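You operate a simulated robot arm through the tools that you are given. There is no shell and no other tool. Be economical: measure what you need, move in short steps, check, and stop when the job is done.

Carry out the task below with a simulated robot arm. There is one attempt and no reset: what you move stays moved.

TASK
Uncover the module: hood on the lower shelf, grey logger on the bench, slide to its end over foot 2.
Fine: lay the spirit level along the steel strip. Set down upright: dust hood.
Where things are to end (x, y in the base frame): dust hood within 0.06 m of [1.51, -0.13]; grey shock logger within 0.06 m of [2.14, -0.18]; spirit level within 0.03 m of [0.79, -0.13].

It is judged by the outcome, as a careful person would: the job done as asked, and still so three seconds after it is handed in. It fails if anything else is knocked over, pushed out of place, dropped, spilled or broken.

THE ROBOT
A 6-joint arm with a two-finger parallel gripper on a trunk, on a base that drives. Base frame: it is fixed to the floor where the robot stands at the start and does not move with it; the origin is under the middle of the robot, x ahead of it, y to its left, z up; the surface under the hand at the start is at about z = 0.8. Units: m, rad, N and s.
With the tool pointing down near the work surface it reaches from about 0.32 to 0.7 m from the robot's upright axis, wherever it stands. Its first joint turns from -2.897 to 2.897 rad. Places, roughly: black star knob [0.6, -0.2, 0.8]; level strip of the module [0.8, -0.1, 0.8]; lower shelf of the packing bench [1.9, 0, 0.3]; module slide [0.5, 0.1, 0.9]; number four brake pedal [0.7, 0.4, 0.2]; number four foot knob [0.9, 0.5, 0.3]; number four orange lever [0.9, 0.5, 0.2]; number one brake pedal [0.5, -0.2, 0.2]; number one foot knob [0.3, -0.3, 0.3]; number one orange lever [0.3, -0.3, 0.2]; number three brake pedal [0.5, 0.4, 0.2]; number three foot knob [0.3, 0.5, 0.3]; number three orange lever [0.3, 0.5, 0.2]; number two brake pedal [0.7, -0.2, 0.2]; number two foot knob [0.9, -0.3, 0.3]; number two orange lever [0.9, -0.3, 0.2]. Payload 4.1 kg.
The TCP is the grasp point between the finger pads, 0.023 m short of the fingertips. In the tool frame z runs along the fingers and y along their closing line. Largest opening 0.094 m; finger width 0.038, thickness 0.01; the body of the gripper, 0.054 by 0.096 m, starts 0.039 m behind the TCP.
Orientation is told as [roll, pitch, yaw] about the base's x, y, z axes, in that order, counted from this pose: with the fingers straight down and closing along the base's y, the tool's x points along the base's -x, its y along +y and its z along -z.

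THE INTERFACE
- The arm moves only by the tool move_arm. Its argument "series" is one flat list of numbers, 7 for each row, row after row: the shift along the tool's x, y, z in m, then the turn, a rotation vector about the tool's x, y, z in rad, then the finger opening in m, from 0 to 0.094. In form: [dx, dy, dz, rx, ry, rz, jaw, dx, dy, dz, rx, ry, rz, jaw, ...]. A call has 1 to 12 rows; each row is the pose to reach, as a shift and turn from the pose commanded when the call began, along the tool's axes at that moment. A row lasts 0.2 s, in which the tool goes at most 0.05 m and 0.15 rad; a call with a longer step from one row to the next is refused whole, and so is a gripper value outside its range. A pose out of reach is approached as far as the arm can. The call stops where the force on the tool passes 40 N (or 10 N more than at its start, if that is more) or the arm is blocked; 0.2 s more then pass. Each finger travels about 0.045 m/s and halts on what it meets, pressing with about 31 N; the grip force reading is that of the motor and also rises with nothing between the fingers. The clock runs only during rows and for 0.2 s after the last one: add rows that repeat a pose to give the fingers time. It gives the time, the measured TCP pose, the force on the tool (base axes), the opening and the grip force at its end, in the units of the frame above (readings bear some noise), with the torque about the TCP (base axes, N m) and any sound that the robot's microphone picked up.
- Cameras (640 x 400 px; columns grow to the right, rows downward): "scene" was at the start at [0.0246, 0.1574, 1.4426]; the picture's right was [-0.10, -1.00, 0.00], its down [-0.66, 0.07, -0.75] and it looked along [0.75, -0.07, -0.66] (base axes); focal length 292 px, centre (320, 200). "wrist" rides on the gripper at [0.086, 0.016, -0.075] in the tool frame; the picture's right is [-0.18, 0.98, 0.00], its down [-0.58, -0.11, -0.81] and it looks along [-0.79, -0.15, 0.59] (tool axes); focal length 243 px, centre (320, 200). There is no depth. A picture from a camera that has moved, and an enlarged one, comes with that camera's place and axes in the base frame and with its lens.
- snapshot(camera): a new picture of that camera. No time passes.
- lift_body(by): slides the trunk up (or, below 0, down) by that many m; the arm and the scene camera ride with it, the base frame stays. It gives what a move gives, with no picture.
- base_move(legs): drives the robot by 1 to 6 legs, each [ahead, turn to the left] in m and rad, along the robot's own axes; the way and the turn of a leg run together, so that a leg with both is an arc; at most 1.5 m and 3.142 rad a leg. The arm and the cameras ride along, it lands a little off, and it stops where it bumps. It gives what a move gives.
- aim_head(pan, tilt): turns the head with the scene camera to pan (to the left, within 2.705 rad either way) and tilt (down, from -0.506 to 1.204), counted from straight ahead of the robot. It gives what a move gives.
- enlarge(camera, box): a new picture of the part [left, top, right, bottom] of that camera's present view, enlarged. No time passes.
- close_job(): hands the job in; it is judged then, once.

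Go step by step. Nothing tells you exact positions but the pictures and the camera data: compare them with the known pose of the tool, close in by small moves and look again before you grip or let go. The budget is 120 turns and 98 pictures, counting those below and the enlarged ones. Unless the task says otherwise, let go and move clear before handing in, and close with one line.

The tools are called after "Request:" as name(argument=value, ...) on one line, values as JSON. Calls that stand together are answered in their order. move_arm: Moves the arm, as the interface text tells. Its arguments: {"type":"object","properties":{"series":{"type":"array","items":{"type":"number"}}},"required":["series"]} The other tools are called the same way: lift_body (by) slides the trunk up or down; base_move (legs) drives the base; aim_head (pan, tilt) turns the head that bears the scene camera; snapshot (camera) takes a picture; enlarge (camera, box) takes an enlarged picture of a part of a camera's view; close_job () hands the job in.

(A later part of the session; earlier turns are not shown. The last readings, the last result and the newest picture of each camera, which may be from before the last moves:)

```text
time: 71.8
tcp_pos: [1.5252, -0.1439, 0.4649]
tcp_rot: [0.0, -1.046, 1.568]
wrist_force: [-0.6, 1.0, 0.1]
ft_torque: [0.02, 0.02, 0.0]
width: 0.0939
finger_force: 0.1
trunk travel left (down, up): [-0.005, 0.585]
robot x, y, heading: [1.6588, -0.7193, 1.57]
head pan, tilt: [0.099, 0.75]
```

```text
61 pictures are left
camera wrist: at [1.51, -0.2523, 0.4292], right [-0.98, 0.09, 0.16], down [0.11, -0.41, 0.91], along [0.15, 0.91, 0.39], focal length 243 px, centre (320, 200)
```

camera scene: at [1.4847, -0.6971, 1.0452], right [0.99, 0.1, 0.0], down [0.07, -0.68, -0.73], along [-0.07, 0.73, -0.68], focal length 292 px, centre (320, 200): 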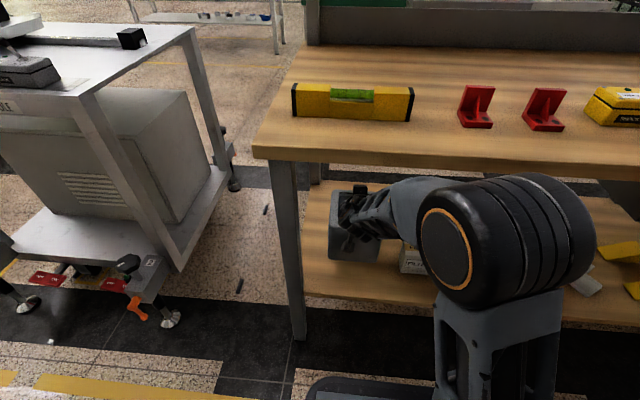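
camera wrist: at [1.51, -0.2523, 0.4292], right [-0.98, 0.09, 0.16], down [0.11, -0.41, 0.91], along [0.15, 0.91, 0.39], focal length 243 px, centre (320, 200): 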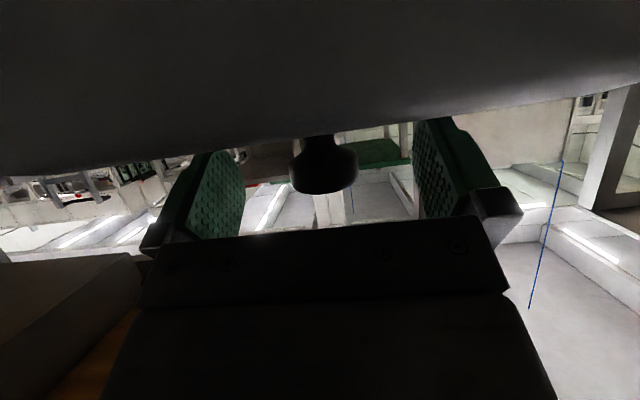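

Released; the hood stands. I retreat along the tool axis, out of the shelf.

Request:
move_arm(series=[0, 0, -0.03, 0, 0, 0, 0.094, 0, 0, -0.06, 0, 0, 0, 0.094, 0, 0, -0.09, 0, 0, 0, 0.094, 0.02, 0, -0.125, 0, 0, 0, 0.094, 0.04, 0, -0.16, 0, 0, 0, 0.094, 0.06, 0, -0.195, 0, 0, 0, 0.094])

Request:
base_move(legs=[[-0.28, 0]])

Request:
lift_body(by=0.4)

Request:
snapshot(camera="scene")

```text
time: 73.2
tcp_pos: [1.4982, -0.3094, 0.5186]
tcp_rot: [-0.002, -1.043, 1.572]
wrist_force: [-0.3, 0.4, -0.1]
ft_torque: [-0.01, 0.0, 0.03]
width: 0.0937
finger_force: 0.0
out of reach, approached as far as the arm can: row 5, 6
trunk travel left (down, up): [-0.005, 0.585]
robot x, y, heading: [1.6581, -0.7154, 1.572]
head pan, tilt: [0.099, 0.75]
```

```text
time: 75.1
tcp_pos: [1.4973, -0.5897, 0.519]
tcp_rot: [-0.003, -1.044, 1.573]
wrist_force: [0.3, 0.8, -0.1]
ft_torque: [0.0, -0.01, 0.0]
width: 0.094
finger_force: 0.0
trunk travel left (down, up): [-0.005, 0.585]
robot x, y, heading: [1.6579, -0.9963, 1.571]
head pan, tilt: [0.099, 0.75]
```

```text
time: 79.0
tcp_pos: [1.4969, -0.5893, 0.9183]
tcp_rot: [-0.002, -1.043, 1.573]
wrist_force: [0.0, 0.7, 0.1]
ft_torque: [0.03, 0.01, -0.05]
width: 0.0941
finger_force: 0.1
trunk travel left (down, up): [-0.405, 0.185]
robot x, y, heading: [1.6596, -1.0, 1.571]
head pan, tilt: [0.099, 0.75]
```

```text
60 pictures are left
camera scene: at [1.4849, -0.9776, 1.4452], right [0.99, 0.1, 0.0], down [0.07, -0.68, -0.73], along [-0.07, 0.73, -0.68], focal length 292 px, centre (320, 200)
```

scene: 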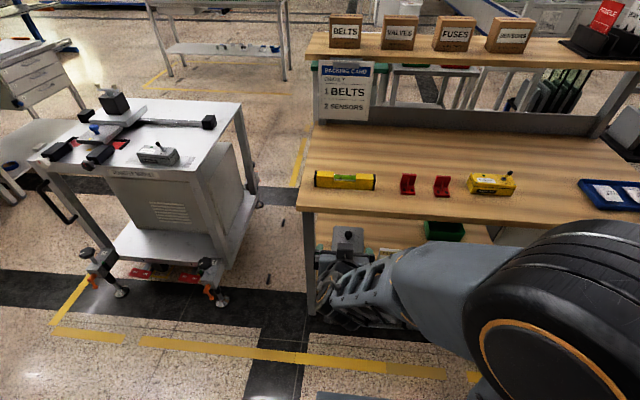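

The hood stands on the shelf with its knob at about (1.523, -0.141), within tolerance. Next is the logger: I bring the tool back upright, then turn it so the fingers close along base y.

Request:
lift_body(by=0.15)

Request:
move_arm(series=[-0.018, -0.023, 0.003, 0, 0.149, 0, 0.094, -0.036, -0.046, 0.005, 0, 0.298, 0, 0.094, -0.054, -0.069, 0.008, 0, 0.447, 0, 0.094, -0.072, -0.092, 0.011, 0, 0.596, 0, 0.094, -0.09, -0.115, 0.014, 0, 0.745, 0, 0.094, -0.108, -0.138, 0.016, 0, 0.894, 0, 0.094, -0.127, -0.16, 0.019, 0, 1.043, 0, 0.094, -0.127, -0.16, 0.019, 0, 1.043, 0, 0.094])

Request:
move_arm(series=[0, 0, 0, 0, 0, 0.143, 0.094, 0, 0, 0, 0, 0, 0.286, 0.094, 0, 0, 0, 0, 0, 0.429, 0.094, 0, 0, 0, 0, 0, 0.572, 0.094, 0, 0, 0, 0, 0, 0.715, 0.094, 0, 0, 0, 0, 0, 0.858, 0.094, 0, 0, 0, 0, 0, 1.0, 0.094, 0, 0, 0, 0, 0, 1.143, 0.094, 0, 0, 0, 0, 0, 1.286, 0.094, 0, 0, 0, 0, 0, 1.429, 0.094, 0, 0, 0, 0, 0, 1.571, 0.094, 0, 0, 0, 0, 0, 1.571, 0.094])

```text
time: 80.7
tcp_pos: [1.4961, -0.5897, 1.0698]
tcp_rot: [-0.002, -1.044, 1.572]
wrist_force: [0.0, -0.4, 0.2]
ft_torque: [0.0, -0.02, 0.02]
width: 0.0941
finger_force: 0.2
trunk travel left (down, up): [-0.555, 0.035]
robot x, y, heading: [1.6608, -0.9989, 1.572]
head pan, tilt: [0.099, 0.75]
```

```text
time: 82.5
tcp_pos: [1.6575, -0.5095, 1.1687]
tcp_rot: [0.0, 0.003, 1.571]
wrist_force: [-1.0, -0.4, 0.2]
ft_torque: [-0.02, 0.03, 0.0]
width: 0.0941
finger_force: 0.0
trunk travel left (down, up): [-0.555, 0.035]
robot x, y, heading: [1.6627, -1.0001, 1.569]
head pan, tilt: [0.099, 0.75]
```

```text
time: 85.1
tcp_pos: [1.6572, -0.5087, 1.1684]
tcp_rot: [0.0, -0.003, -0.002]
wrist_force: [0.4, -0.1, -0.2]
ft_torque: [-0.01, 0.01, 0.02]
width: 0.0941
finger_force: 0.2
trunk travel left (down, up): [-0.555, 0.035]
robot x, y, heading: [1.6583, -0.9993, 1.572]
head pan, tilt: [0.099, 0.75]
```

The tool is upright with its closing line along y. The logger sits at about (0.79, -0.12), so I drive to x≈0.79 and face the table.

Request:
base_move(legs=[[0, 1.571], [0.87, 0], [0, -1.571]])

Request:
aim_head(pan=-0.1, tilt=0.7)

Request:
snapshot(camera="scene")

Request:
snapshot(camera="wrist")

```text
time: 97.3
tcp_pos: [0.7981, -0.4988, 1.1689]
tcp_rot: [-0.001, -0.002, -0.009]
wrist_force: [1.0, -0.2, 0.1]
ft_torque: [0.02, -0.05, -0.01]
width: 0.0941
finger_force: 0.1
trunk travel left (down, up): [-0.555, 0.035]
robot x, y, heading: [0.7945, -0.9897, 1.564]
head pan, tilt: [0.099, 0.75]
```

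```text
time: 98.0
tcp_pos: [0.7973, -0.4988, 1.1681]
tcp_rot: [-0.001, -0.001, -0.009]
wrist_force: [-0.1, -0.1, -0.7]
ft_torque: [0.03, 0.01, 0.0]
width: 0.0943
finger_force: 0.0
trunk travel left (down, up): [-0.555, 0.035]
robot x, y, heading: [0.7968, -0.9877, 1.569]
head pan, tilt: [-0.099, 0.7]
```

```text
59 pictures are left
camera scene: at [0.6384, -0.9644, 1.5995], right [0.99, -0.1, 0.0], down [-0.07, -0.64, -0.76], along [0.08, 0.76, -0.64], focal length 292 px, centre (320, 200)
```

scene: 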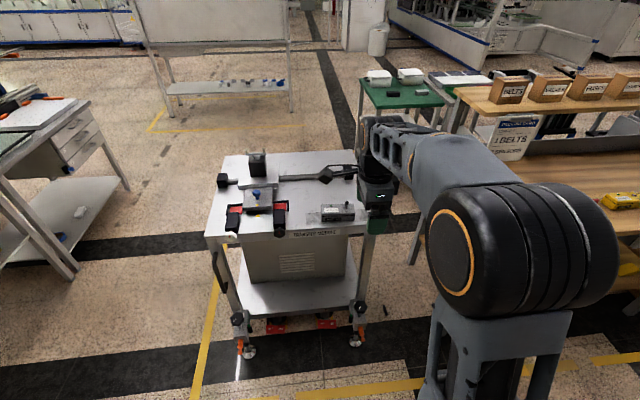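

```text
58 pictures are left
camera wrist: at [0.7114, -0.4822, 1.2443], right [0.19, 0.98, 0.0], down [0.58, -0.11, 0.81], along [0.79, -0.15, -0.59], focal length 243 px, centre (320, 200)
```

wrist: 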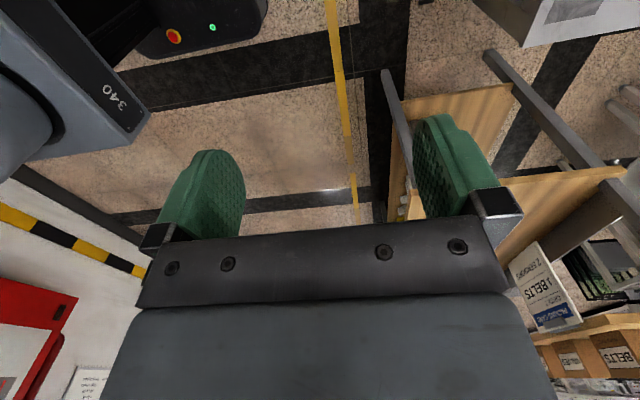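

The table is in front and the logger is visible with its switch at the right end. I drive 0.2 m ahead, lower the trunk, and look close.

Request:
base_move(legs=[[0.2, 0]])

Request:
lift_body(by=-0.12)

Request:
enlarge(camera="scene", box=[180, 150, 480, 340])

Request:
snapshot(camera="wrist")

```text
time: 99.6
tcp_pos: [0.7975, -0.2981, 1.1693]
tcp_rot: [0.0, -0.002, -0.007]
wrist_force: [-0.4, 0.1, -0.4]
ft_torque: [-0.03, 0.02, -0.02]
width: 0.0938
finger_force: 0.1
trunk travel left (down, up): [-0.555, 0.035]
robot x, y, heading: [0.7938, -0.7897, 1.571]
head pan, tilt: [-0.099, 0.7]
```

```text
time: 101.1
tcp_pos: [0.7991, -0.2975, 1.0498]
tcp_rot: [0.001, -0.001, -0.007]
wrist_force: [-0.6, -0.4, 0.7]
ft_torque: [0.03, 0.0, 0.0]
width: 0.0941
finger_force: 0.0
trunk travel left (down, up): [-0.435, 0.155]
robot x, y, heading: [0.7986, -0.7874, 1.566]
head pan, tilt: [-0.099, 0.7]
```

```text
2.11 times, centred on (330, 245) of scene
camera zoom: at [0.6396, -0.7636, 1.4795], right [0.99, -0.1, 0.0], down [-0.07, -0.64, -0.76], along [0.08, 0.76, -0.64], focal length 616 px, centre (299, 105)
```

zoom: 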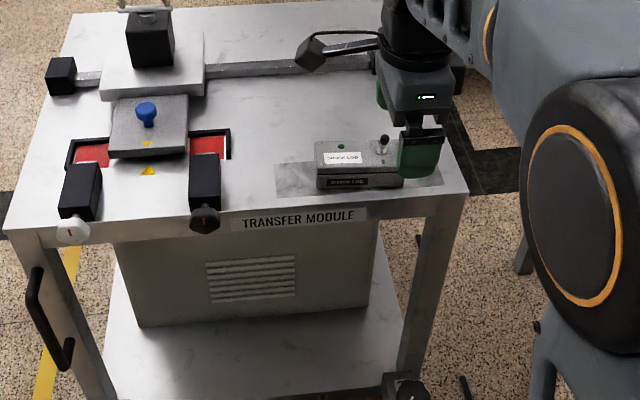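

```text
56 pictures are left
camera wrist: at [0.7122, -0.2813, 1.1243], right [0.19, 0.98, 0.0], down [0.58, -0.11, 0.81], along [0.79, -0.15, -0.59], focal length 243 px, centre (320, 200)
```

wrist: 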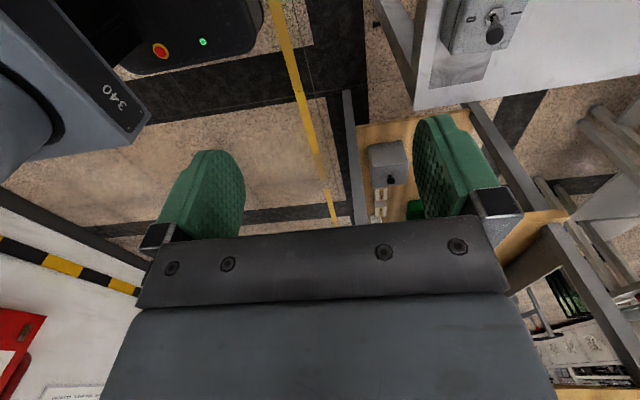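

The logger spans about x 0.733–0.859, y -0.152 to -0.088, top z≈0.84, on the strip (x 0.67–0.92, centre y≈-0.125). I move the tool above it and check with the wrist camera.

Request:
move_arm(series=[0.003, 0.036, 0.02, 0, 0, 0.002, 0.094, 0.006, 0.072, 0.04, 0, 0, 0.004, 0.094, 0.009, 0.108, 0.06, 0, 0, 0.006, 0.094, 0.012, 0.144, 0.08, 0, 0, 0.007, 0.094, 0.014, 0.178, 0.1, 0, 0, 0.007, 0.094, 0.014, 0.178, 0.1, 0, 0, 0.007, 0.094])

Request:
snapshot(camera="wrist")

Request:
enlarge(camera="scene", box=[280, 160, 440, 260])

```text
time: 102.5
tcp_pos: [0.7855, -0.118, 0.949]
tcp_rot: [-0.001, -0.002, -0.013]
wrist_force: [-0.1, -0.2, -0.7]
ft_torque: [-0.05, 0.0, 0.0]
width: 0.0939
finger_force: 0.1
trunk travel left (down, up): [-0.435, 0.155]
robot x, y, heading: [0.7954, -0.7873, 1.565]
head pan, tilt: [-0.099, 0.7]
```

```text
55 pictures are left
camera wrist: at [0.6998, -0.1016, 1.0236], right [0.2, 0.98, 0.0], down [0.58, -0.12, 0.81], along [0.79, -0.16, -0.59], focal length 243 px, centre (320, 200)
```

wrist: 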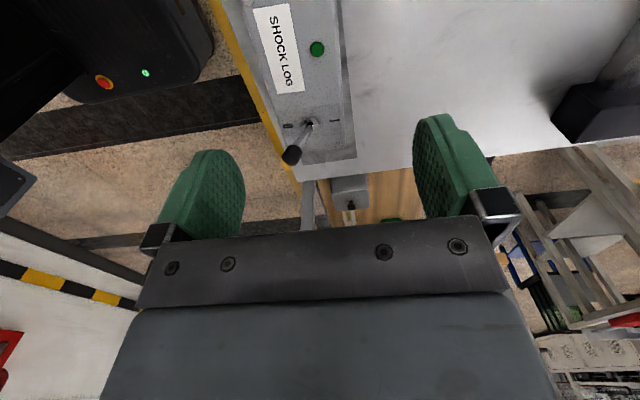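

```text
4.00 times, centred on (360, 210) of scene
camera zoom: at [0.6396, -0.7631, 1.4795], right [0.99, -0.1, 0.0], down [-0.07, -0.64, -0.76], along [0.08, 0.76, -0.64], focal length 1170 px, centre (160, 160)
```

zoom: 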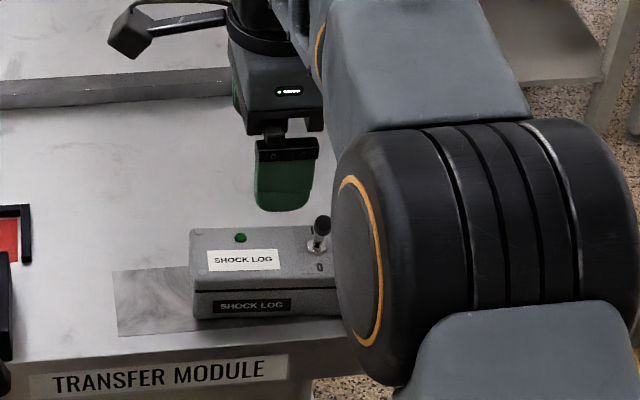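

Combining both views puts the table top at z≈0.81 and the logger's centre at about (0.794, -0.133), top z≈0.85. I shift -15 mm in y and descend around it.

Request:
move_arm(series=[0.0, -0.015, 0.0, 0, 0, -0.013, 0.094, 0.0, -0.015, 0.035, 0, 0, -0.013, 0.094, 0.0, -0.015, 0.07, 0, 0, -0.013, 0.094, 0.0, -0.015, 0.07, 0, 0, -0.013, 0.094])

Request:
snapshot(camera="wrist")

Request:
enlarge(camera="scene", box=[280, 160, 440, 260])

```text
time: 103.5
tcp_pos: [0.7866, -0.1337, 0.8786]
tcp_rot: [0.0, -0.003, -0.003]
wrist_force: [-0.4, -0.7, -0.5]
ft_torque: [-0.01, 0.0, 0.01]
width: 0.094
finger_force: 0.0
trunk travel left (down, up): [-0.435, 0.155]
robot x, y, heading: [0.7993, -0.7871, 1.563]
head pan, tilt: [-0.099, 0.7]
```

```text
53 pictures are left
camera wrist: at [0.7001, -0.1181, 0.9534], right [0.19, 0.98, 0.0], down [0.58, -0.11, 0.81], along [0.79, -0.15, -0.59], focal length 243 px, centre (320, 200)
```

wrist: 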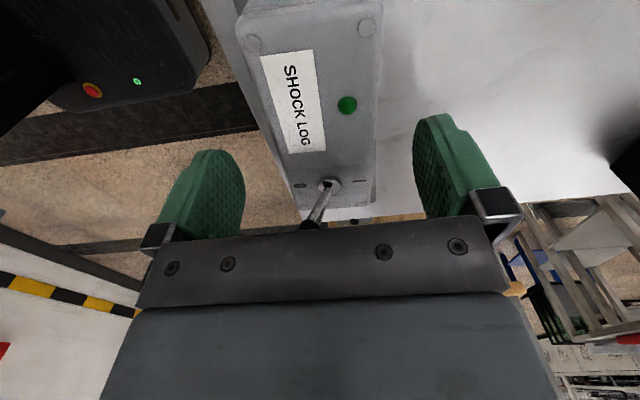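

```text
4.00 times, centred on (360, 210) of scene
camera zoom: at [0.6396, -0.7633, 1.4795], right [0.99, -0.1, 0.0], down [-0.07, -0.64, -0.76], along [0.08, 0.76, -0.64], focal length 1170 px, centre (160, 160)
```

zoom: 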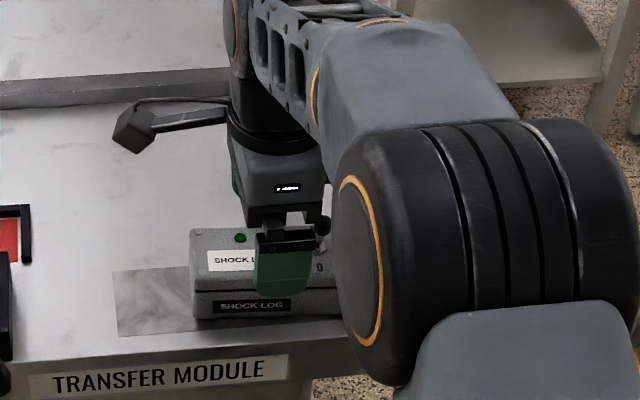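

The centre in y is right; I shift 14 mm in -x to stay clear of the switch, descend 33 mm and close gently on the logger.

Request:
move_arm(series=[0.014, 0, 0.0, 0, 0, 0, 0.094, 0.014, 0, 0.017, 0, 0, 0, 0.094, 0.014, 0, 0.033, 0, 0, 0, 0.094, 0.014, 0, 0.033, 0, 0, 0, 0.08, 0.014, 0, 0.033, 0, 0, 0, 0.07, 0.014, 0, 0.033, 0, 0, 0, 0.06, 0.014, 0, 0.033, 0, 0, 0, 0.05, 0.014, 0, 0.033, 0, 0, 0, 0.05, 0.014, 0, 0.033, 0, 0, 0, 0.05])

Request:
snapshot(camera="wrist")

```text
time: 105.5
tcp_pos: [0.7716, -0.1355, 0.8456]
tcp_rot: [0.002, -0.001, -0.001]
wrist_force: [0.1, 0.5, 0.4]
ft_torque: [0.01, 0.07, 0.03]
width: 0.0575
finger_force: 31.0
trunk travel left (down, up): [-0.435, 0.155]
robot x, y, heading: [0.796, -0.7919, 1.565]
head pan, tilt: [-0.099, 0.7]
```

```text
51 pictures are left
camera wrist: at [0.6859, -0.1186, 0.9208], right [0.19, 0.98, 0.0], down [0.58, -0.11, 0.81], along [0.79, -0.15, -0.59], focal length 243 px, centre (320, 200)
```

wrist: 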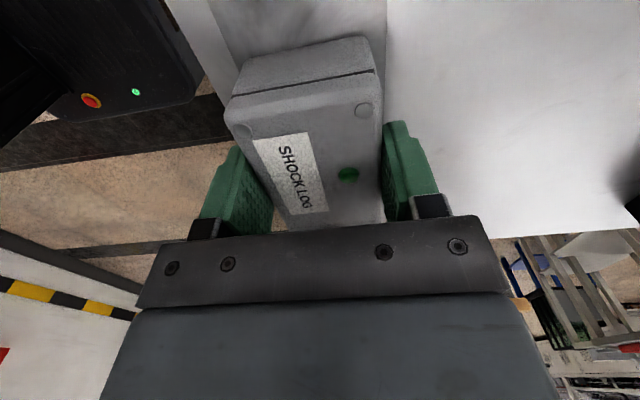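

The logger is held at 57 mm. I lift it with the trunk and check.

Request:
lift_body(by=0.14)

Request:
base_move(legs=[[-0.2, 0]])

Request:
snapshot(camera="scene")

```text
time: 107.2
tcp_pos: [0.7717, -0.1349, 0.9855]
tcp_rot: [0.0, -0.001, -0.001]
wrist_force: [-0.2, 0.1, -0.6]
ft_torque: [0.02, 0.02, -0.01]
width: 0.0581
finger_force: 31.6
trunk travel left (down, up): [-0.575, 0.015]
robot x, y, heading: [0.7986, -0.7842, 1.565]
head pan, tilt: [-0.099, 0.7]
```

```text
time: 108.8
tcp_pos: [0.7703, -0.3393, 0.9859]
tcp_rot: [0.001, -0.002, 0.0]
wrist_force: [-0.1, 0.1, -2.0]
ft_torque: [-0.01, 0.0, -0.02]
width: 0.0578
finger_force: 31.1
trunk travel left (down, up): [-0.575, 0.015]
robot x, y, heading: [0.7954, -0.9874, 1.57]
head pan, tilt: [-0.099, 0.7]
```

```text
50 pictures are left
camera scene: at [0.6386, -0.9677, 1.6195], right [0.99, -0.1, 0.0], down [-0.07, -0.64, -0.77], along [0.08, 0.76, -0.64], focal length 292 px, centre (320, 200)
```

scene: 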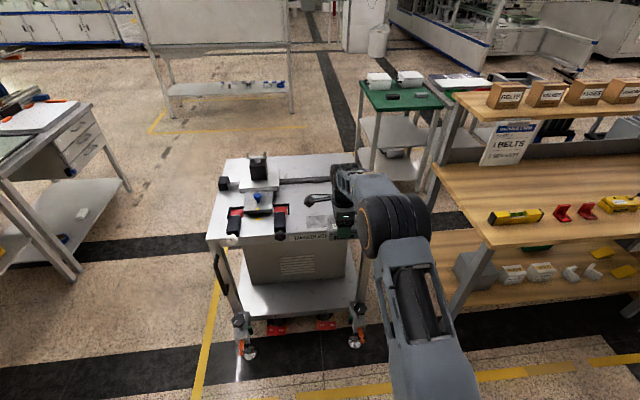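

The logger is in hand and the strip is free. I drive to x≈2.143 along the aisle and face the bench.

Request:
base_move(legs=[[0, -1.571], [1.35, 0], [0, 1.571]])

Request:
snapshot(camera="scene")

Request:
snapshot(camera="wrist")

```text
time: 123.1
tcp_pos: [2.1082, -0.3323, 0.9849]
tcp_rot: [0.001, -0.003, 0.011]
wrist_force: [0.1, -0.9, -2.0]
ft_torque: [-0.01, 0.06, -0.01]
width: 0.0573
finger_force: 30.3
trunk travel left (down, up): [-0.575, 0.015]
robot x, y, heading: [2.1368, -0.9881, 1.575]
head pan, tilt: [-0.099, 0.7]
```

```text
49 pictures are left
camera scene: at [1.9817, -0.9626, 1.6195], right [1.0, -0.09, 0.0], down [-0.06, -0.64, -0.76], along [0.07, 0.76, -0.64], focal length 292 px, centre (320, 200)
```

scene: 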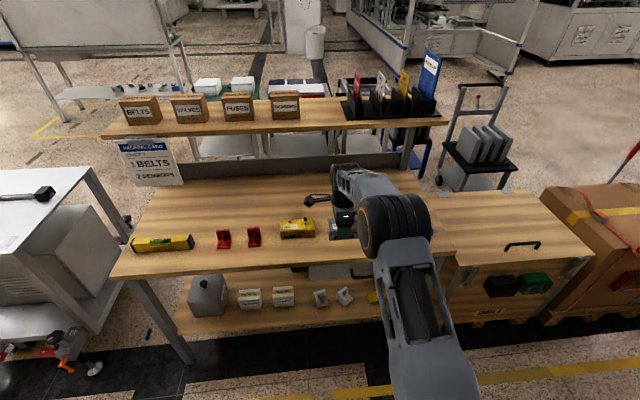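

```text
48 pictures are left
camera wrist: at [2.0214, -0.3174, 1.0607], right [0.18, 0.98, 0.0], down [0.58, -0.1, 0.81], along [0.79, -0.14, -0.59], focal length 243 px, centre (320, 200)
```

wrist: 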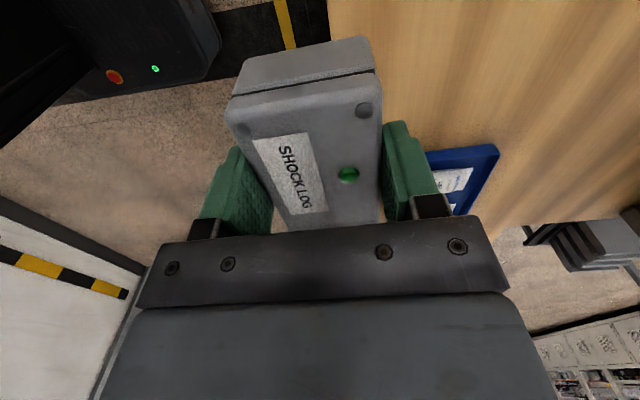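

The yellow gadget ends near x≈2.03, so I aim the logger at about (2.157, -0.18) for clearance. I drive 0.155 m ahead and shift the arm +25 mm in x.

Request:
base_move(legs=[[0.155, 0]])

Request:
move_arm(series=[-0.013, 0, 0.02, 0, 0, 0, 0.05, -0.026, 0, 0.04, 0, 0, 0, 0.05, -0.026, 0, 0.07, 0, 0, -0.01, 0.05, -0.026, 0, 0.07, 0, 0, -0.01, 0.05])

Request:
enlarge(camera="scene", box=[250, 150, 430, 300])

Request:
snapshot(camera="wrist")

```text
time: 124.5
tcp_pos: [2.1078, -0.1763, 0.984]
tcp_rot: [-0.001, -0.003, 0.008]
wrist_force: [-0.1, 0.1, -2.3]
ft_torque: [-0.01, 0.05, 0.02]
width: 0.0576
finger_force: 30.6
trunk travel left (down, up): [-0.575, 0.015]
robot x, y, heading: [2.1415, -0.8304, 1.577]
head pan, tilt: [-0.099, 0.7]
```

```text
time: 125.5
tcp_pos: [2.1341, -0.1763, 0.915]
tcp_rot: [-0.001, -0.001, 0.018]
wrist_force: [0.8, -0.7, -2.0]
ft_torque: [-0.01, 0.01, 0.01]
width: 0.0576
finger_force: 30.7
trunk travel left (down, up): [-0.575, 0.015]
robot x, y, heading: [2.1363, -0.8301, 1.575]
head pan, tilt: [-0.099, 0.7]
```

```text
2.67 times, centred on (340, 225) of scene
camera zoom: at [1.9811, -0.8072, 1.6195], right [1.0, -0.09, 0.0], down [-0.06, -0.64, -0.76], along [0.07, 0.76, -0.64], focal length 780 px, centre (267, 133)
```

zoom: 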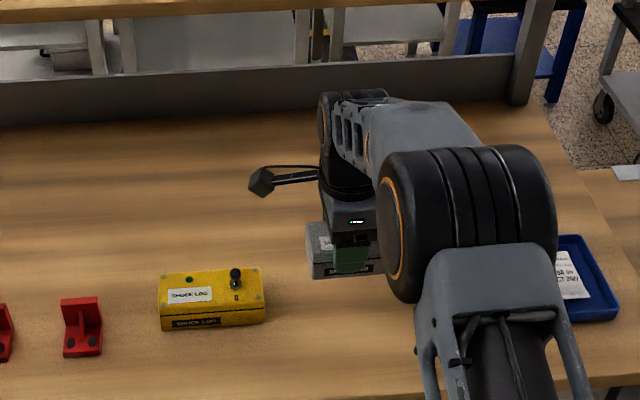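

```text
46 pictures are left
camera wrist: at [2.0473, -0.1622, 0.9903], right [0.17, 0.99, 0.0], down [0.58, -0.1, 0.81], along [0.8, -0.13, -0.59], focal length 243 px, centre (320, 200)
```

wrist: 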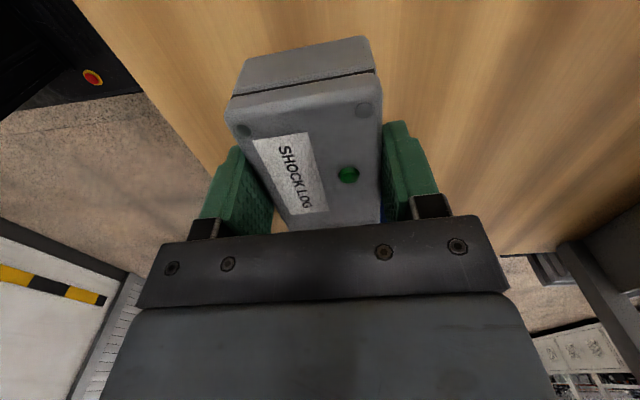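

Clear on both sides. I lower to just above the bench.

Request:
move_arm(series=[0, 0, 0.025, 0, 0, 0, 0.05, 0, 0, 0.05, 0, 0, 0, 0.05, 0, 0, 0.065, 0, 0, 0, 0.05, 0, 0, 0.065, 0, 0, 0, 0.05])

Request:
move_arm(series=[0, 0, 0.004, 0, 0, 0, 0.05, 0, 0, 0.008, 0, 0, 0, 0.05, 0, 0, 0.008, 0, 0, 0, 0.05])

Request:
enlarge(camera="scene", box=[270, 180, 390, 280])

```text
time: 126.5
tcp_pos: [2.1338, -0.1772, 0.8493]
tcp_rot: [0.0, -0.003, 0.02]
wrist_force: [0.3, -0.2, -1.9]
ft_torque: [-0.01, 0.02, 0.0]
width: 0.0578
finger_force: 31.2
trunk travel left (down, up): [-0.575, 0.015]
robot x, y, heading: [2.1418, -0.8327, 1.576]
head pan, tilt: [-0.099, 0.7]
```

```text
time: 127.3
tcp_pos: [2.1326, -0.1772, 0.8451]
tcp_rot: [0.005, -0.002, 0.019]
wrist_force: [1.3, -1.1, 18.0]
ft_torque: [-0.32, -0.45, -0.04]
width: 0.0576
finger_force: 31.0
trunk travel left (down, up): [-0.575, 0.015]
robot x, y, heading: [2.1392, -0.8296, 1.574]
head pan, tilt: [-0.099, 0.7]
```

```text
4.00 times, centred on (330, 230) of scene
camera zoom: at [1.9812, -0.8095, 1.6198], right [1.0, -0.09, 0.0], down [-0.06, -0.64, -0.77], along [0.07, 0.76, -0.64], focal length 1170 px, centre (280, 80)
```

zoom: 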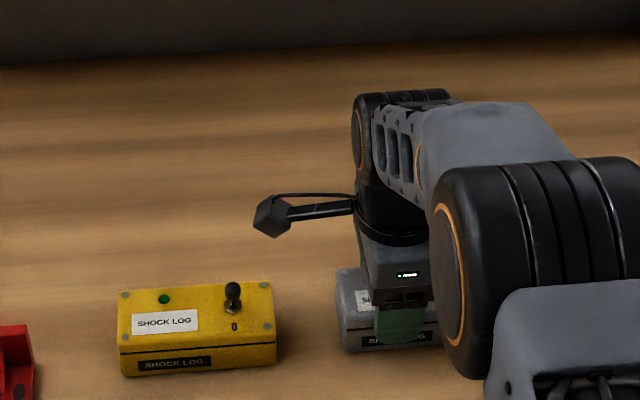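

The logger rests on the bench. I ease off, open, and rise.

Request:
move_arm(series=[0, 0, -0.003, 0, 0, 0, 0.055, 0, 0, -0.003, 0, 0, 0, 0.065, 0, 0, -0.003, 0, 0, 0, 0.075, 0, 0, -0.003, 0, 0, 0, 0.085, 0, 0, -0.003, 0, 0, 0, 0.085, 0, 0, -0.02, 0, 0, 0, 0.085, 0, 0, -0.05, 0, 0, 0, 0.085, 0, 0, -0.09, 0, 0, 0, 0.085, 0, 0, -0.13, 0, 0, 0, 0.09, 0, 0, -0.13, 0, 0, 0, 0.09])

Request:
base_move(legs=[[-0.2, 0]])

Request:
snapshot(camera="scene")

```text
time: 129.5
tcp_pos: [2.1321, -0.1789, 0.9719]
tcp_rot: [-0.001, 0.0, 0.021]
wrist_force: [0.4, 0.7, 0.6]
ft_torque: [0.0, -0.01, 0.04]
width: 0.0901
finger_force: 0.1
trunk travel left (down, up): [-0.575, 0.015]
robot x, y, heading: [2.1388, -0.8343, 1.58]
head pan, tilt: [-0.099, 0.7]
```

```text
time: 131.1
tcp_pos: [2.1348, -0.3786, 0.9726]
tcp_rot: [0.0, -0.002, 0.018]
wrist_force: [0.3, -0.7, 0.6]
ft_torque: [0.03, 0.01, -0.03]
width: 0.0899
finger_force: 0.0
trunk travel left (down, up): [-0.575, 0.015]
robot x, y, heading: [2.1402, -1.0291, 1.578]
head pan, tilt: [-0.099, 0.7]
```

```text
44 pictures are left
camera scene: at [1.982, -1.0088, 1.6195], right [1.0, -0.1, 0.0], down [-0.06, -0.64, -0.77], along [0.07, 0.76, -0.64], focal length 292 px, centre (320, 200)
```

scene: 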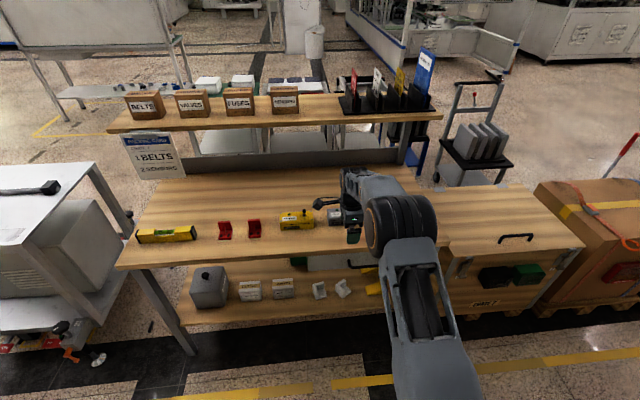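

The logger stands on the bench at about (2.155, -0.178). Next is the spirit level at about (1.485, -0.215), so I drive to x≈1.49.

Request:
base_move(legs=[[0, 1.563], [0.65, 0], [0, -1.571]])

Request:
snapshot(camera="scene")

Request:
snapshot(camera="wrist")

```text
time: 142.4
tcp_pos: [1.4999, -0.3707, 0.9719]
tcp_rot: [0.001, -0.003, -0.007]
wrist_force: [0.1, -1.1, 0.5]
ft_torque: [0.0, 0.01, 0.01]
width: 0.09
finger_force: 0.0
trunk travel left (down, up): [-0.575, 0.015]
robot x, y, heading: [1.4888, -1.0226, 1.551]
head pan, tilt: [-0.099, 0.7]
```

```text
43 pictures are left
camera scene: at [1.3313, -0.9964, 1.6195], right [0.99, -0.12, 0.0], down [-0.08, -0.64, -0.76], along [0.09, 0.76, -0.64], focal length 292 px, centre (320, 200)
```

scene: 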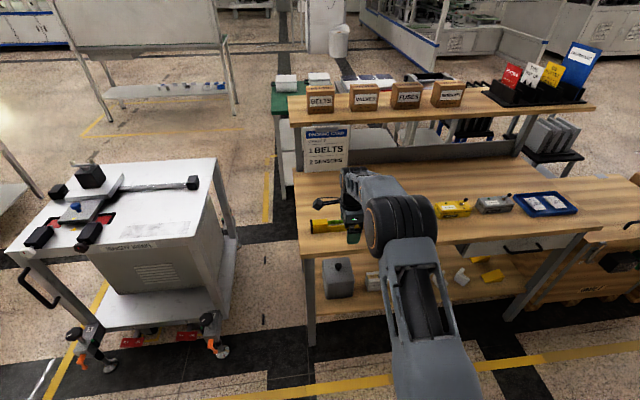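

```text
42 pictures are left
camera wrist: at [1.413, -0.354, 1.048], right [0.19, 0.98, 0.0], down [0.58, -0.11, 0.81], along [0.79, -0.15, -0.59], focal length 243 px, centre (320, 200)
```

wrist: 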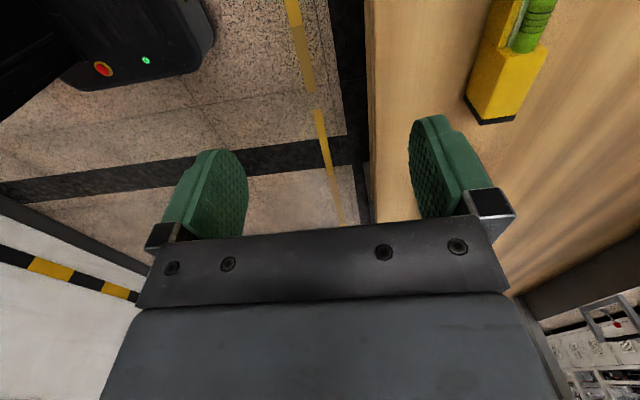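

I drive 0.155 m closer and look down on the level.

Request:
base_move(legs=[[0.145, 0.02]])

Request:
snapshot(camera="wrist")

Request:
enlarge(camera="scene", box=[270, 160, 450, 290])

```text
time: 143.8
tcp_pos: [1.4872, -0.2252, 0.9725]
tcp_rot: [0.0, -0.003, 0.016]
wrist_force: [0.8, -0.2, 0.3]
ft_torque: [-0.03, -0.01, -0.02]
width: 0.09
finger_force: 0.1
trunk travel left (down, up): [-0.575, 0.015]
robot x, y, heading: [1.4908, -0.881, 1.57]
head pan, tilt: [-0.099, 0.7]
```

```text
41 pictures are left
camera wrist: at [1.3996, -0.2106, 1.0475], right [0.17, 0.99, 0.0], down [0.58, -0.1, 0.81], along [0.8, -0.14, -0.59], focal length 243 px, centre (320, 200)
```

wrist: 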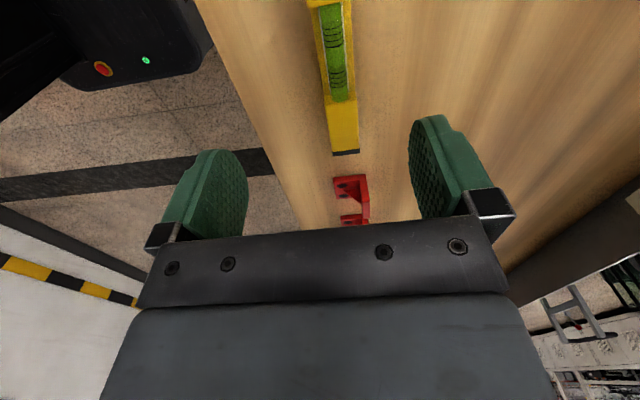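

```text
3.08 times, centred on (360, 225) of scene
camera zoom: at [1.3319, -0.8543, 1.6195], right [1.0, -0.1, 0.0], down [-0.06, -0.64, -0.76], along [0.08, 0.76, -0.64], focal length 900 px, centre (197, 123)
```

zoom: 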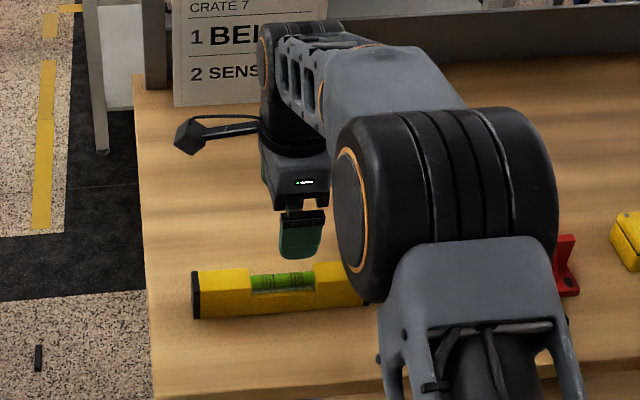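

The level spans about x 1.396–1.59 with centre y≈-0.215, top z≈0.856, and its vial in the middle. I will grip the solid left half at x≈1.433, off the vial, so I move above it first.

Request:
move_arm(series=[0.018, 0.003, 0.02, 0, 0, 0.012, 0.09, 0.036, 0.006, 0.04, 0, 0, 0.024, 0.09, 0.054, 0.01, 0.07, 0, 0, 0.03, 0.09, 0.054, 0.01, 0.07, 0, 0, 0.03, 0.09])

Request:
snapshot(camera="wrist")

Request:
enlarge(camera="scene", box=[270, 160, 450, 290])

```text
time: 144.8
tcp_pos: [1.4316, -0.2164, 0.902]
tcp_rot: [0.002, -0.002, -0.016]
wrist_force: [0.1, -0.3, 0.2]
ft_torque: [0.0, 0.0, -0.04]
width: 0.09
finger_force: 0.1
trunk travel left (down, up): [-0.575, 0.015]
robot x, y, heading: [1.4872, -0.8779, 1.569]
head pan, tilt: [-0.099, 0.7]
```

```text
39 pictures are left
camera wrist: at [1.3459, -0.1989, 0.9777], right [0.2, 0.98, 0.0], down [0.58, -0.12, 0.81], along [0.79, -0.16, -0.59], focal length 243 px, centre (320, 200)
```

wrist: 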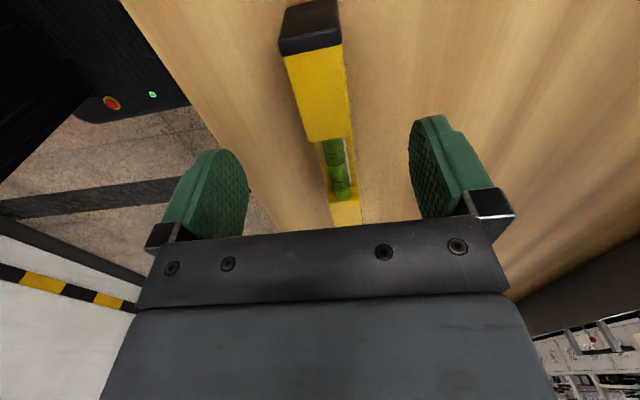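

```text
3.08 times, centred on (360, 225) of scene
camera zoom: at [1.3318, -0.855, 1.6195], right [1.0, -0.1, 0.0], down [-0.06, -0.64, -0.76], along [0.08, 0.76, -0.64], focal length 900 px, centre (197, 123)
```

zoom: 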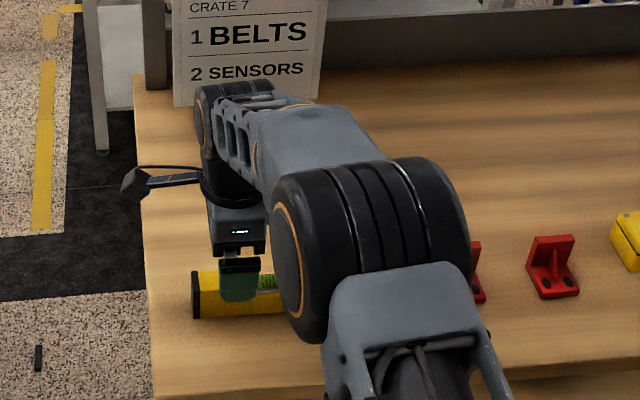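

The solid block runs x≈1.396–1.447, so I shift 10 mm in -x, descend and close.

Request:
move_arm(series=[0.01, 0.001, 0.02, 0, 0, 0, 0.09, 0.01, 0.001, 0.04, 0, 0, 0, 0.09, 0.01, 0.001, 0.058, 0, 0, 0, 0.09, 0.01, 0.001, 0.058, 0, 0, 0, 0.075, 0.01, 0.001, 0.058, 0, 0, 0, 0.06, 0.01, 0.001, 0.058, 0, 0, 0, 0.045, 0.01, 0.001, 0.058, 0, 0, 0, 0.03, 0.01, 0.001, 0.058, 0, 0, 0, 0.015, 0.01, 0.001, 0.058, 0, 0, 0, 0.015, 0.01, 0.001, 0.058, 0, 0, 0, 0.015])

Request:
snapshot(camera="wrist")

```text
time: 146.9
tcp_pos: [1.4224, -0.2154, 0.8448]
tcp_rot: [0.002, -0.001, -0.016]
wrist_force: [0.5, 0.7, 0.7]
ft_torque: [0.01, 0.0, 0.07]
width: 0.0304
finger_force: 31.5
trunk travel left (down, up): [-0.575, 0.015]
robot x, y, heading: [1.4899, -0.877, 1.571]
head pan, tilt: [-0.099, 0.7]
```

```text
37 pictures are left
camera wrist: at [1.3359, -0.1982, 0.9197], right [0.2, 0.98, 0.0], down [0.58, -0.12, 0.81], along [0.79, -0.16, -0.59], focal length 243 px, centre (320, 200)
```

wrist: 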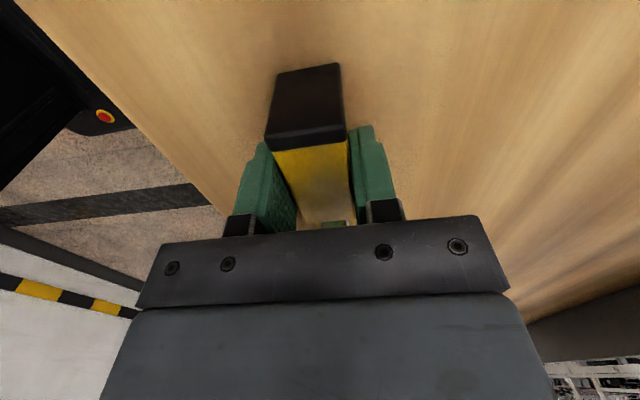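

The level is gripped at 30 mm. I lift it by the arm and check.

Request:
move_arm(series=[0, 0, -0.02, 0, 0, 0, 0.015, 0, 0, -0.05, 0, 0, 0, 0.015, 0, 0, -0.08, 0, 0, 0, 0.015, 0, 0, -0.11, 0, 0, 0, 0.015, 0, 0, -0.14, 0, 0, 0, 0.015, 0, 0, -0.14, 0, 0, 0, 0.015])

Request:
snapshot(camera="wrist")

Request:
enlarge(camera="scene", box=[270, 160, 450, 290])

```text
time: 148.3
tcp_pos: [1.4217, -0.2152, 0.9838]
tcp_rot: [0.0, -0.001, -0.015]
wrist_force: [-0.6, 0.3, -2.1]
ft_torque: [0.0, 0.16, 0.01]
width: 0.0307
finger_force: 30.9
trunk travel left (down, up): [-0.575, 0.015]
robot x, y, heading: [1.4875, -0.8789, 1.571]
head pan, tilt: [-0.099, 0.7]
```

```text
36 pictures are left
camera wrist: at [1.3363, -0.198, 1.0599], right [0.2, 0.98, 0.0], down [0.58, -0.12, 0.81], along [0.79, -0.16, -0.59], focal length 243 px, centre (320, 200)
```

wrist: 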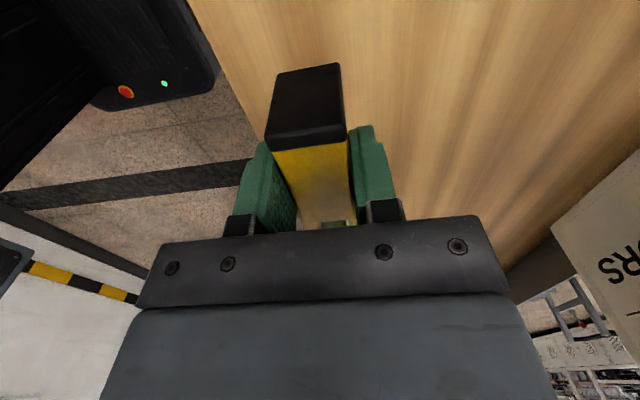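

```text
3.08 times, centred on (360, 225) of scene
camera zoom: at [1.3319, -0.855, 1.6195], right [1.0, -0.1, 0.0], down [-0.06, -0.64, -0.76], along [0.08, 0.76, -0.64], focal length 900 px, centre (197, 123)
```

zoom: 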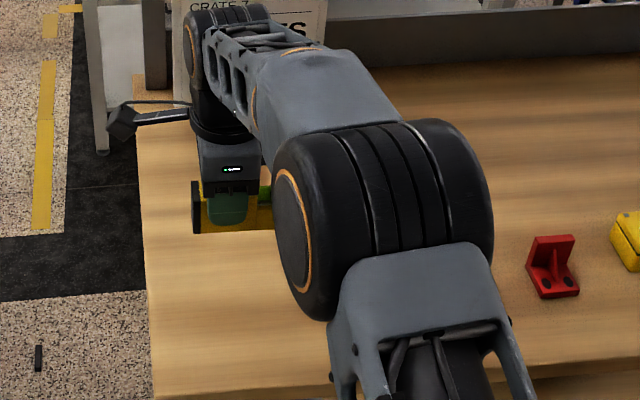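

The level is held firmly: 2.1 N, with the torque matching a 0.07 m offset to its centre. I drive to the table at x≈0.786.

Request:
base_move(legs=[[-0.14, 0], [0, 1.571], [0.705, 0], [0, -1.571]])

Request:
snapshot(camera="scene")

```text
time: 160.8
tcp_pos: [0.7019, -0.3634, 0.9846]
tcp_rot: [0.001, -0.002, 0.009]
wrist_force: [0.1, 0.5, -1.4]
ft_torque: [-0.02, 0.16, 0.03]
width: 0.0307
finger_force: 30.5
trunk travel left (down, up): [-0.575, 0.015]
robot x, y, heading: [0.7836, -1.0261, 1.59]
head pan, tilt: [-0.099, 0.7]
```

```text
34 pictures are left
camera scene: at [0.6251, -1.0057, 1.6195], right [1.0, -0.08, 0.0], down [-0.05, -0.64, -0.76], along [0.06, 0.76, -0.64], focal length 292 px, centre (320, 200)
```

scene: 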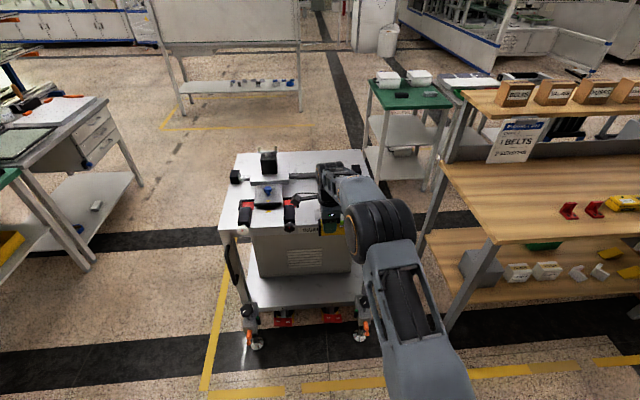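

I drive ahead 0.23 m with a slight heading correction, then look at the strip.

Request:
base_move(legs=[[0.232, -0.018]])

Request:
snapshot(camera="wrist")

Request:
enlarge(camera="scene", box=[240, 150, 440, 290])

```text
time: 162.5
tcp_pos: [0.7085, -0.1298, 0.9835]
tcp_rot: [-0.001, -0.002, -0.011]
wrist_force: [0.4, 0.1, -1.4]
ft_torque: [-0.03, 0.15, 0.0]
width: 0.0306
finger_force: 30.4
trunk travel left (down, up): [-0.575, 0.015]
robot x, y, heading: [0.78, -0.792, 1.579]
head pan, tilt: [-0.099, 0.7]
```

```text
33 pictures are left
camera wrist: at [0.6228, -0.1131, 1.0593], right [0.19, 0.98, 0.0], down [0.58, -0.11, 0.81], along [0.79, -0.16, -0.59], focal length 243 px, centre (320, 200)
```

wrist: 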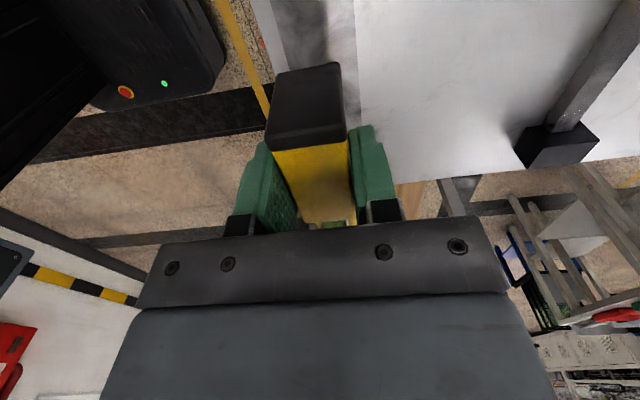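

```text
2.86 times, centred on (340, 220) of scene
camera zoom: at [0.6218, -0.7699, 1.6194], right [1.0, -0.09, 0.0], down [-0.06, -0.64, -0.76], along [0.07, 0.76, -0.64], focal length 836 px, centre (263, 143)
```

zoom: 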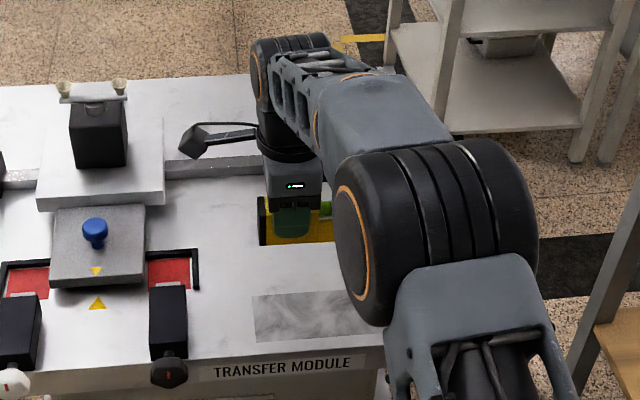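

The strip spans x≈0.67–0.92, y≈-0.172 to -0.099, centre y≈-0.135. I align and lower to about 1 cm above it.

Request:
move_arm(series=[-0.0125, -0.004, 0.03, 0, 0, -0.01, 0.015, -0.0125, -0.004, 0.06, 0, 0, -0.01, 0.015, -0.0125, -0.004, 0.09, 0, 0, -0.01, 0.015, -0.0125, -0.004, 0.115, 0, 0, -0.01, 0.015, -0.0125, -0.004, 0.127, 0, 0, -0.01, 0.015, -0.0125, -0.004, 0.127, 0, 0, -0.01, 0.015])

Request:
snapshot(camera="wrist")

Request:
enlarge(camera="scene", box=[280, 190, 420, 290])

```text
time: 163.9
tcp_pos: [0.7211, -0.1334, 0.8569]
tcp_rot: [0.0, -0.002, -0.001]
wrist_force: [0.6, 0.2, -1.5]
ft_torque: [-0.01, 0.15, -0.04]
width: 0.0307
finger_force: 31.1
trunk travel left (down, up): [-0.575, 0.015]
robot x, y, heading: [0.7796, -0.7913, 1.577]
head pan, tilt: [-0.099, 0.7]
```

```text
31 pictures are left
camera wrist: at [0.6349, -0.1184, 0.9329], right [0.18, 0.98, 0.0], down [0.58, -0.11, 0.81], along [0.79, -0.15, -0.59], focal length 243 px, centre (320, 200)
```

wrist: 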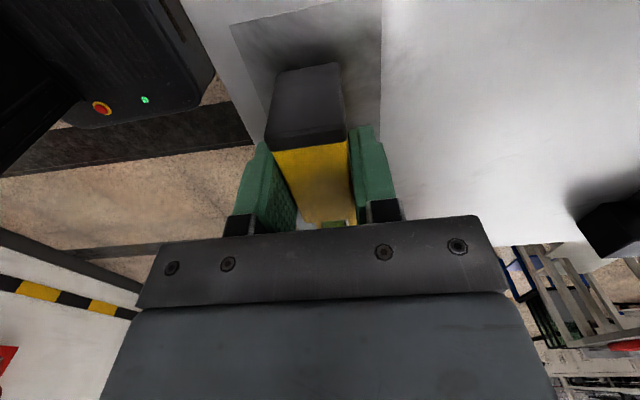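

```text
4.00 times, centred on (350, 240) of scene
camera zoom: at [0.6218, -0.7706, 1.6195], right [1.0, -0.09, 0.0], down [-0.06, -0.64, -0.76], along [0.07, 0.76, -0.64], focal length 1170 px, centre (200, 40)
```

zoom: 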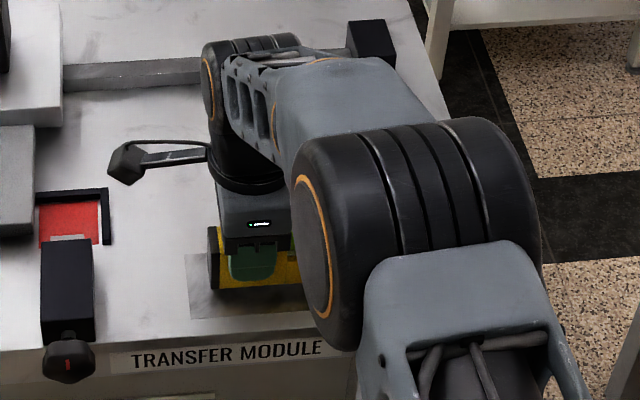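

The level is centred over and parallel to the strip. I lower in small steps to contact.

Request:
move_arm(series=[0, 0, 0.004, 0, 0, 0, 0.015, 0, 0, 0.008, 0, 0, 0, 0.015, 0, 0, 0.0115, 0, 0, 0, 0.015, 0, 0, 0.0115, 0, 0, 0, 0.015])

```text
time: 164.9
tcp_pos: [0.7213, -0.1346, 0.8459]
tcp_rot: [0.0, -0.001, 0.001]
wrist_force: [-0.6, 0.9, -1.6]
ft_torque: [0.02, 0.15, 0.02]
width: 0.0308
finger_force: 31.2
trunk travel left (down, up): [-0.575, 0.015]
robot x, y, heading: [0.7774, -0.7925, 1.581]
head pan, tilt: [-0.099, 0.7]
```

Request:
move_arm(series=[0, 0, 0.0015, 0, 0, 0, 0.015, 0, 0, 0.003, 0, 0, 0, 0.015, 0, 0, 0.003, 0, 0, 0, 0.015])

```text
time: 165.7
tcp_pos: [0.7213, -0.1346, 0.8455]
tcp_rot: [0.004, -0.001, 0.0]
wrist_force: [-0.3, -0.2, 6.8]
ft_torque: [-0.14, -1.04, -0.16]
width: 0.0306
finger_force: 31.1
trunk travel left (down, up): [-0.575, 0.015]
robot x, y, heading: [0.7765, -0.7958, 1.574]
head pan, tilt: [-0.099, 0.7]
```

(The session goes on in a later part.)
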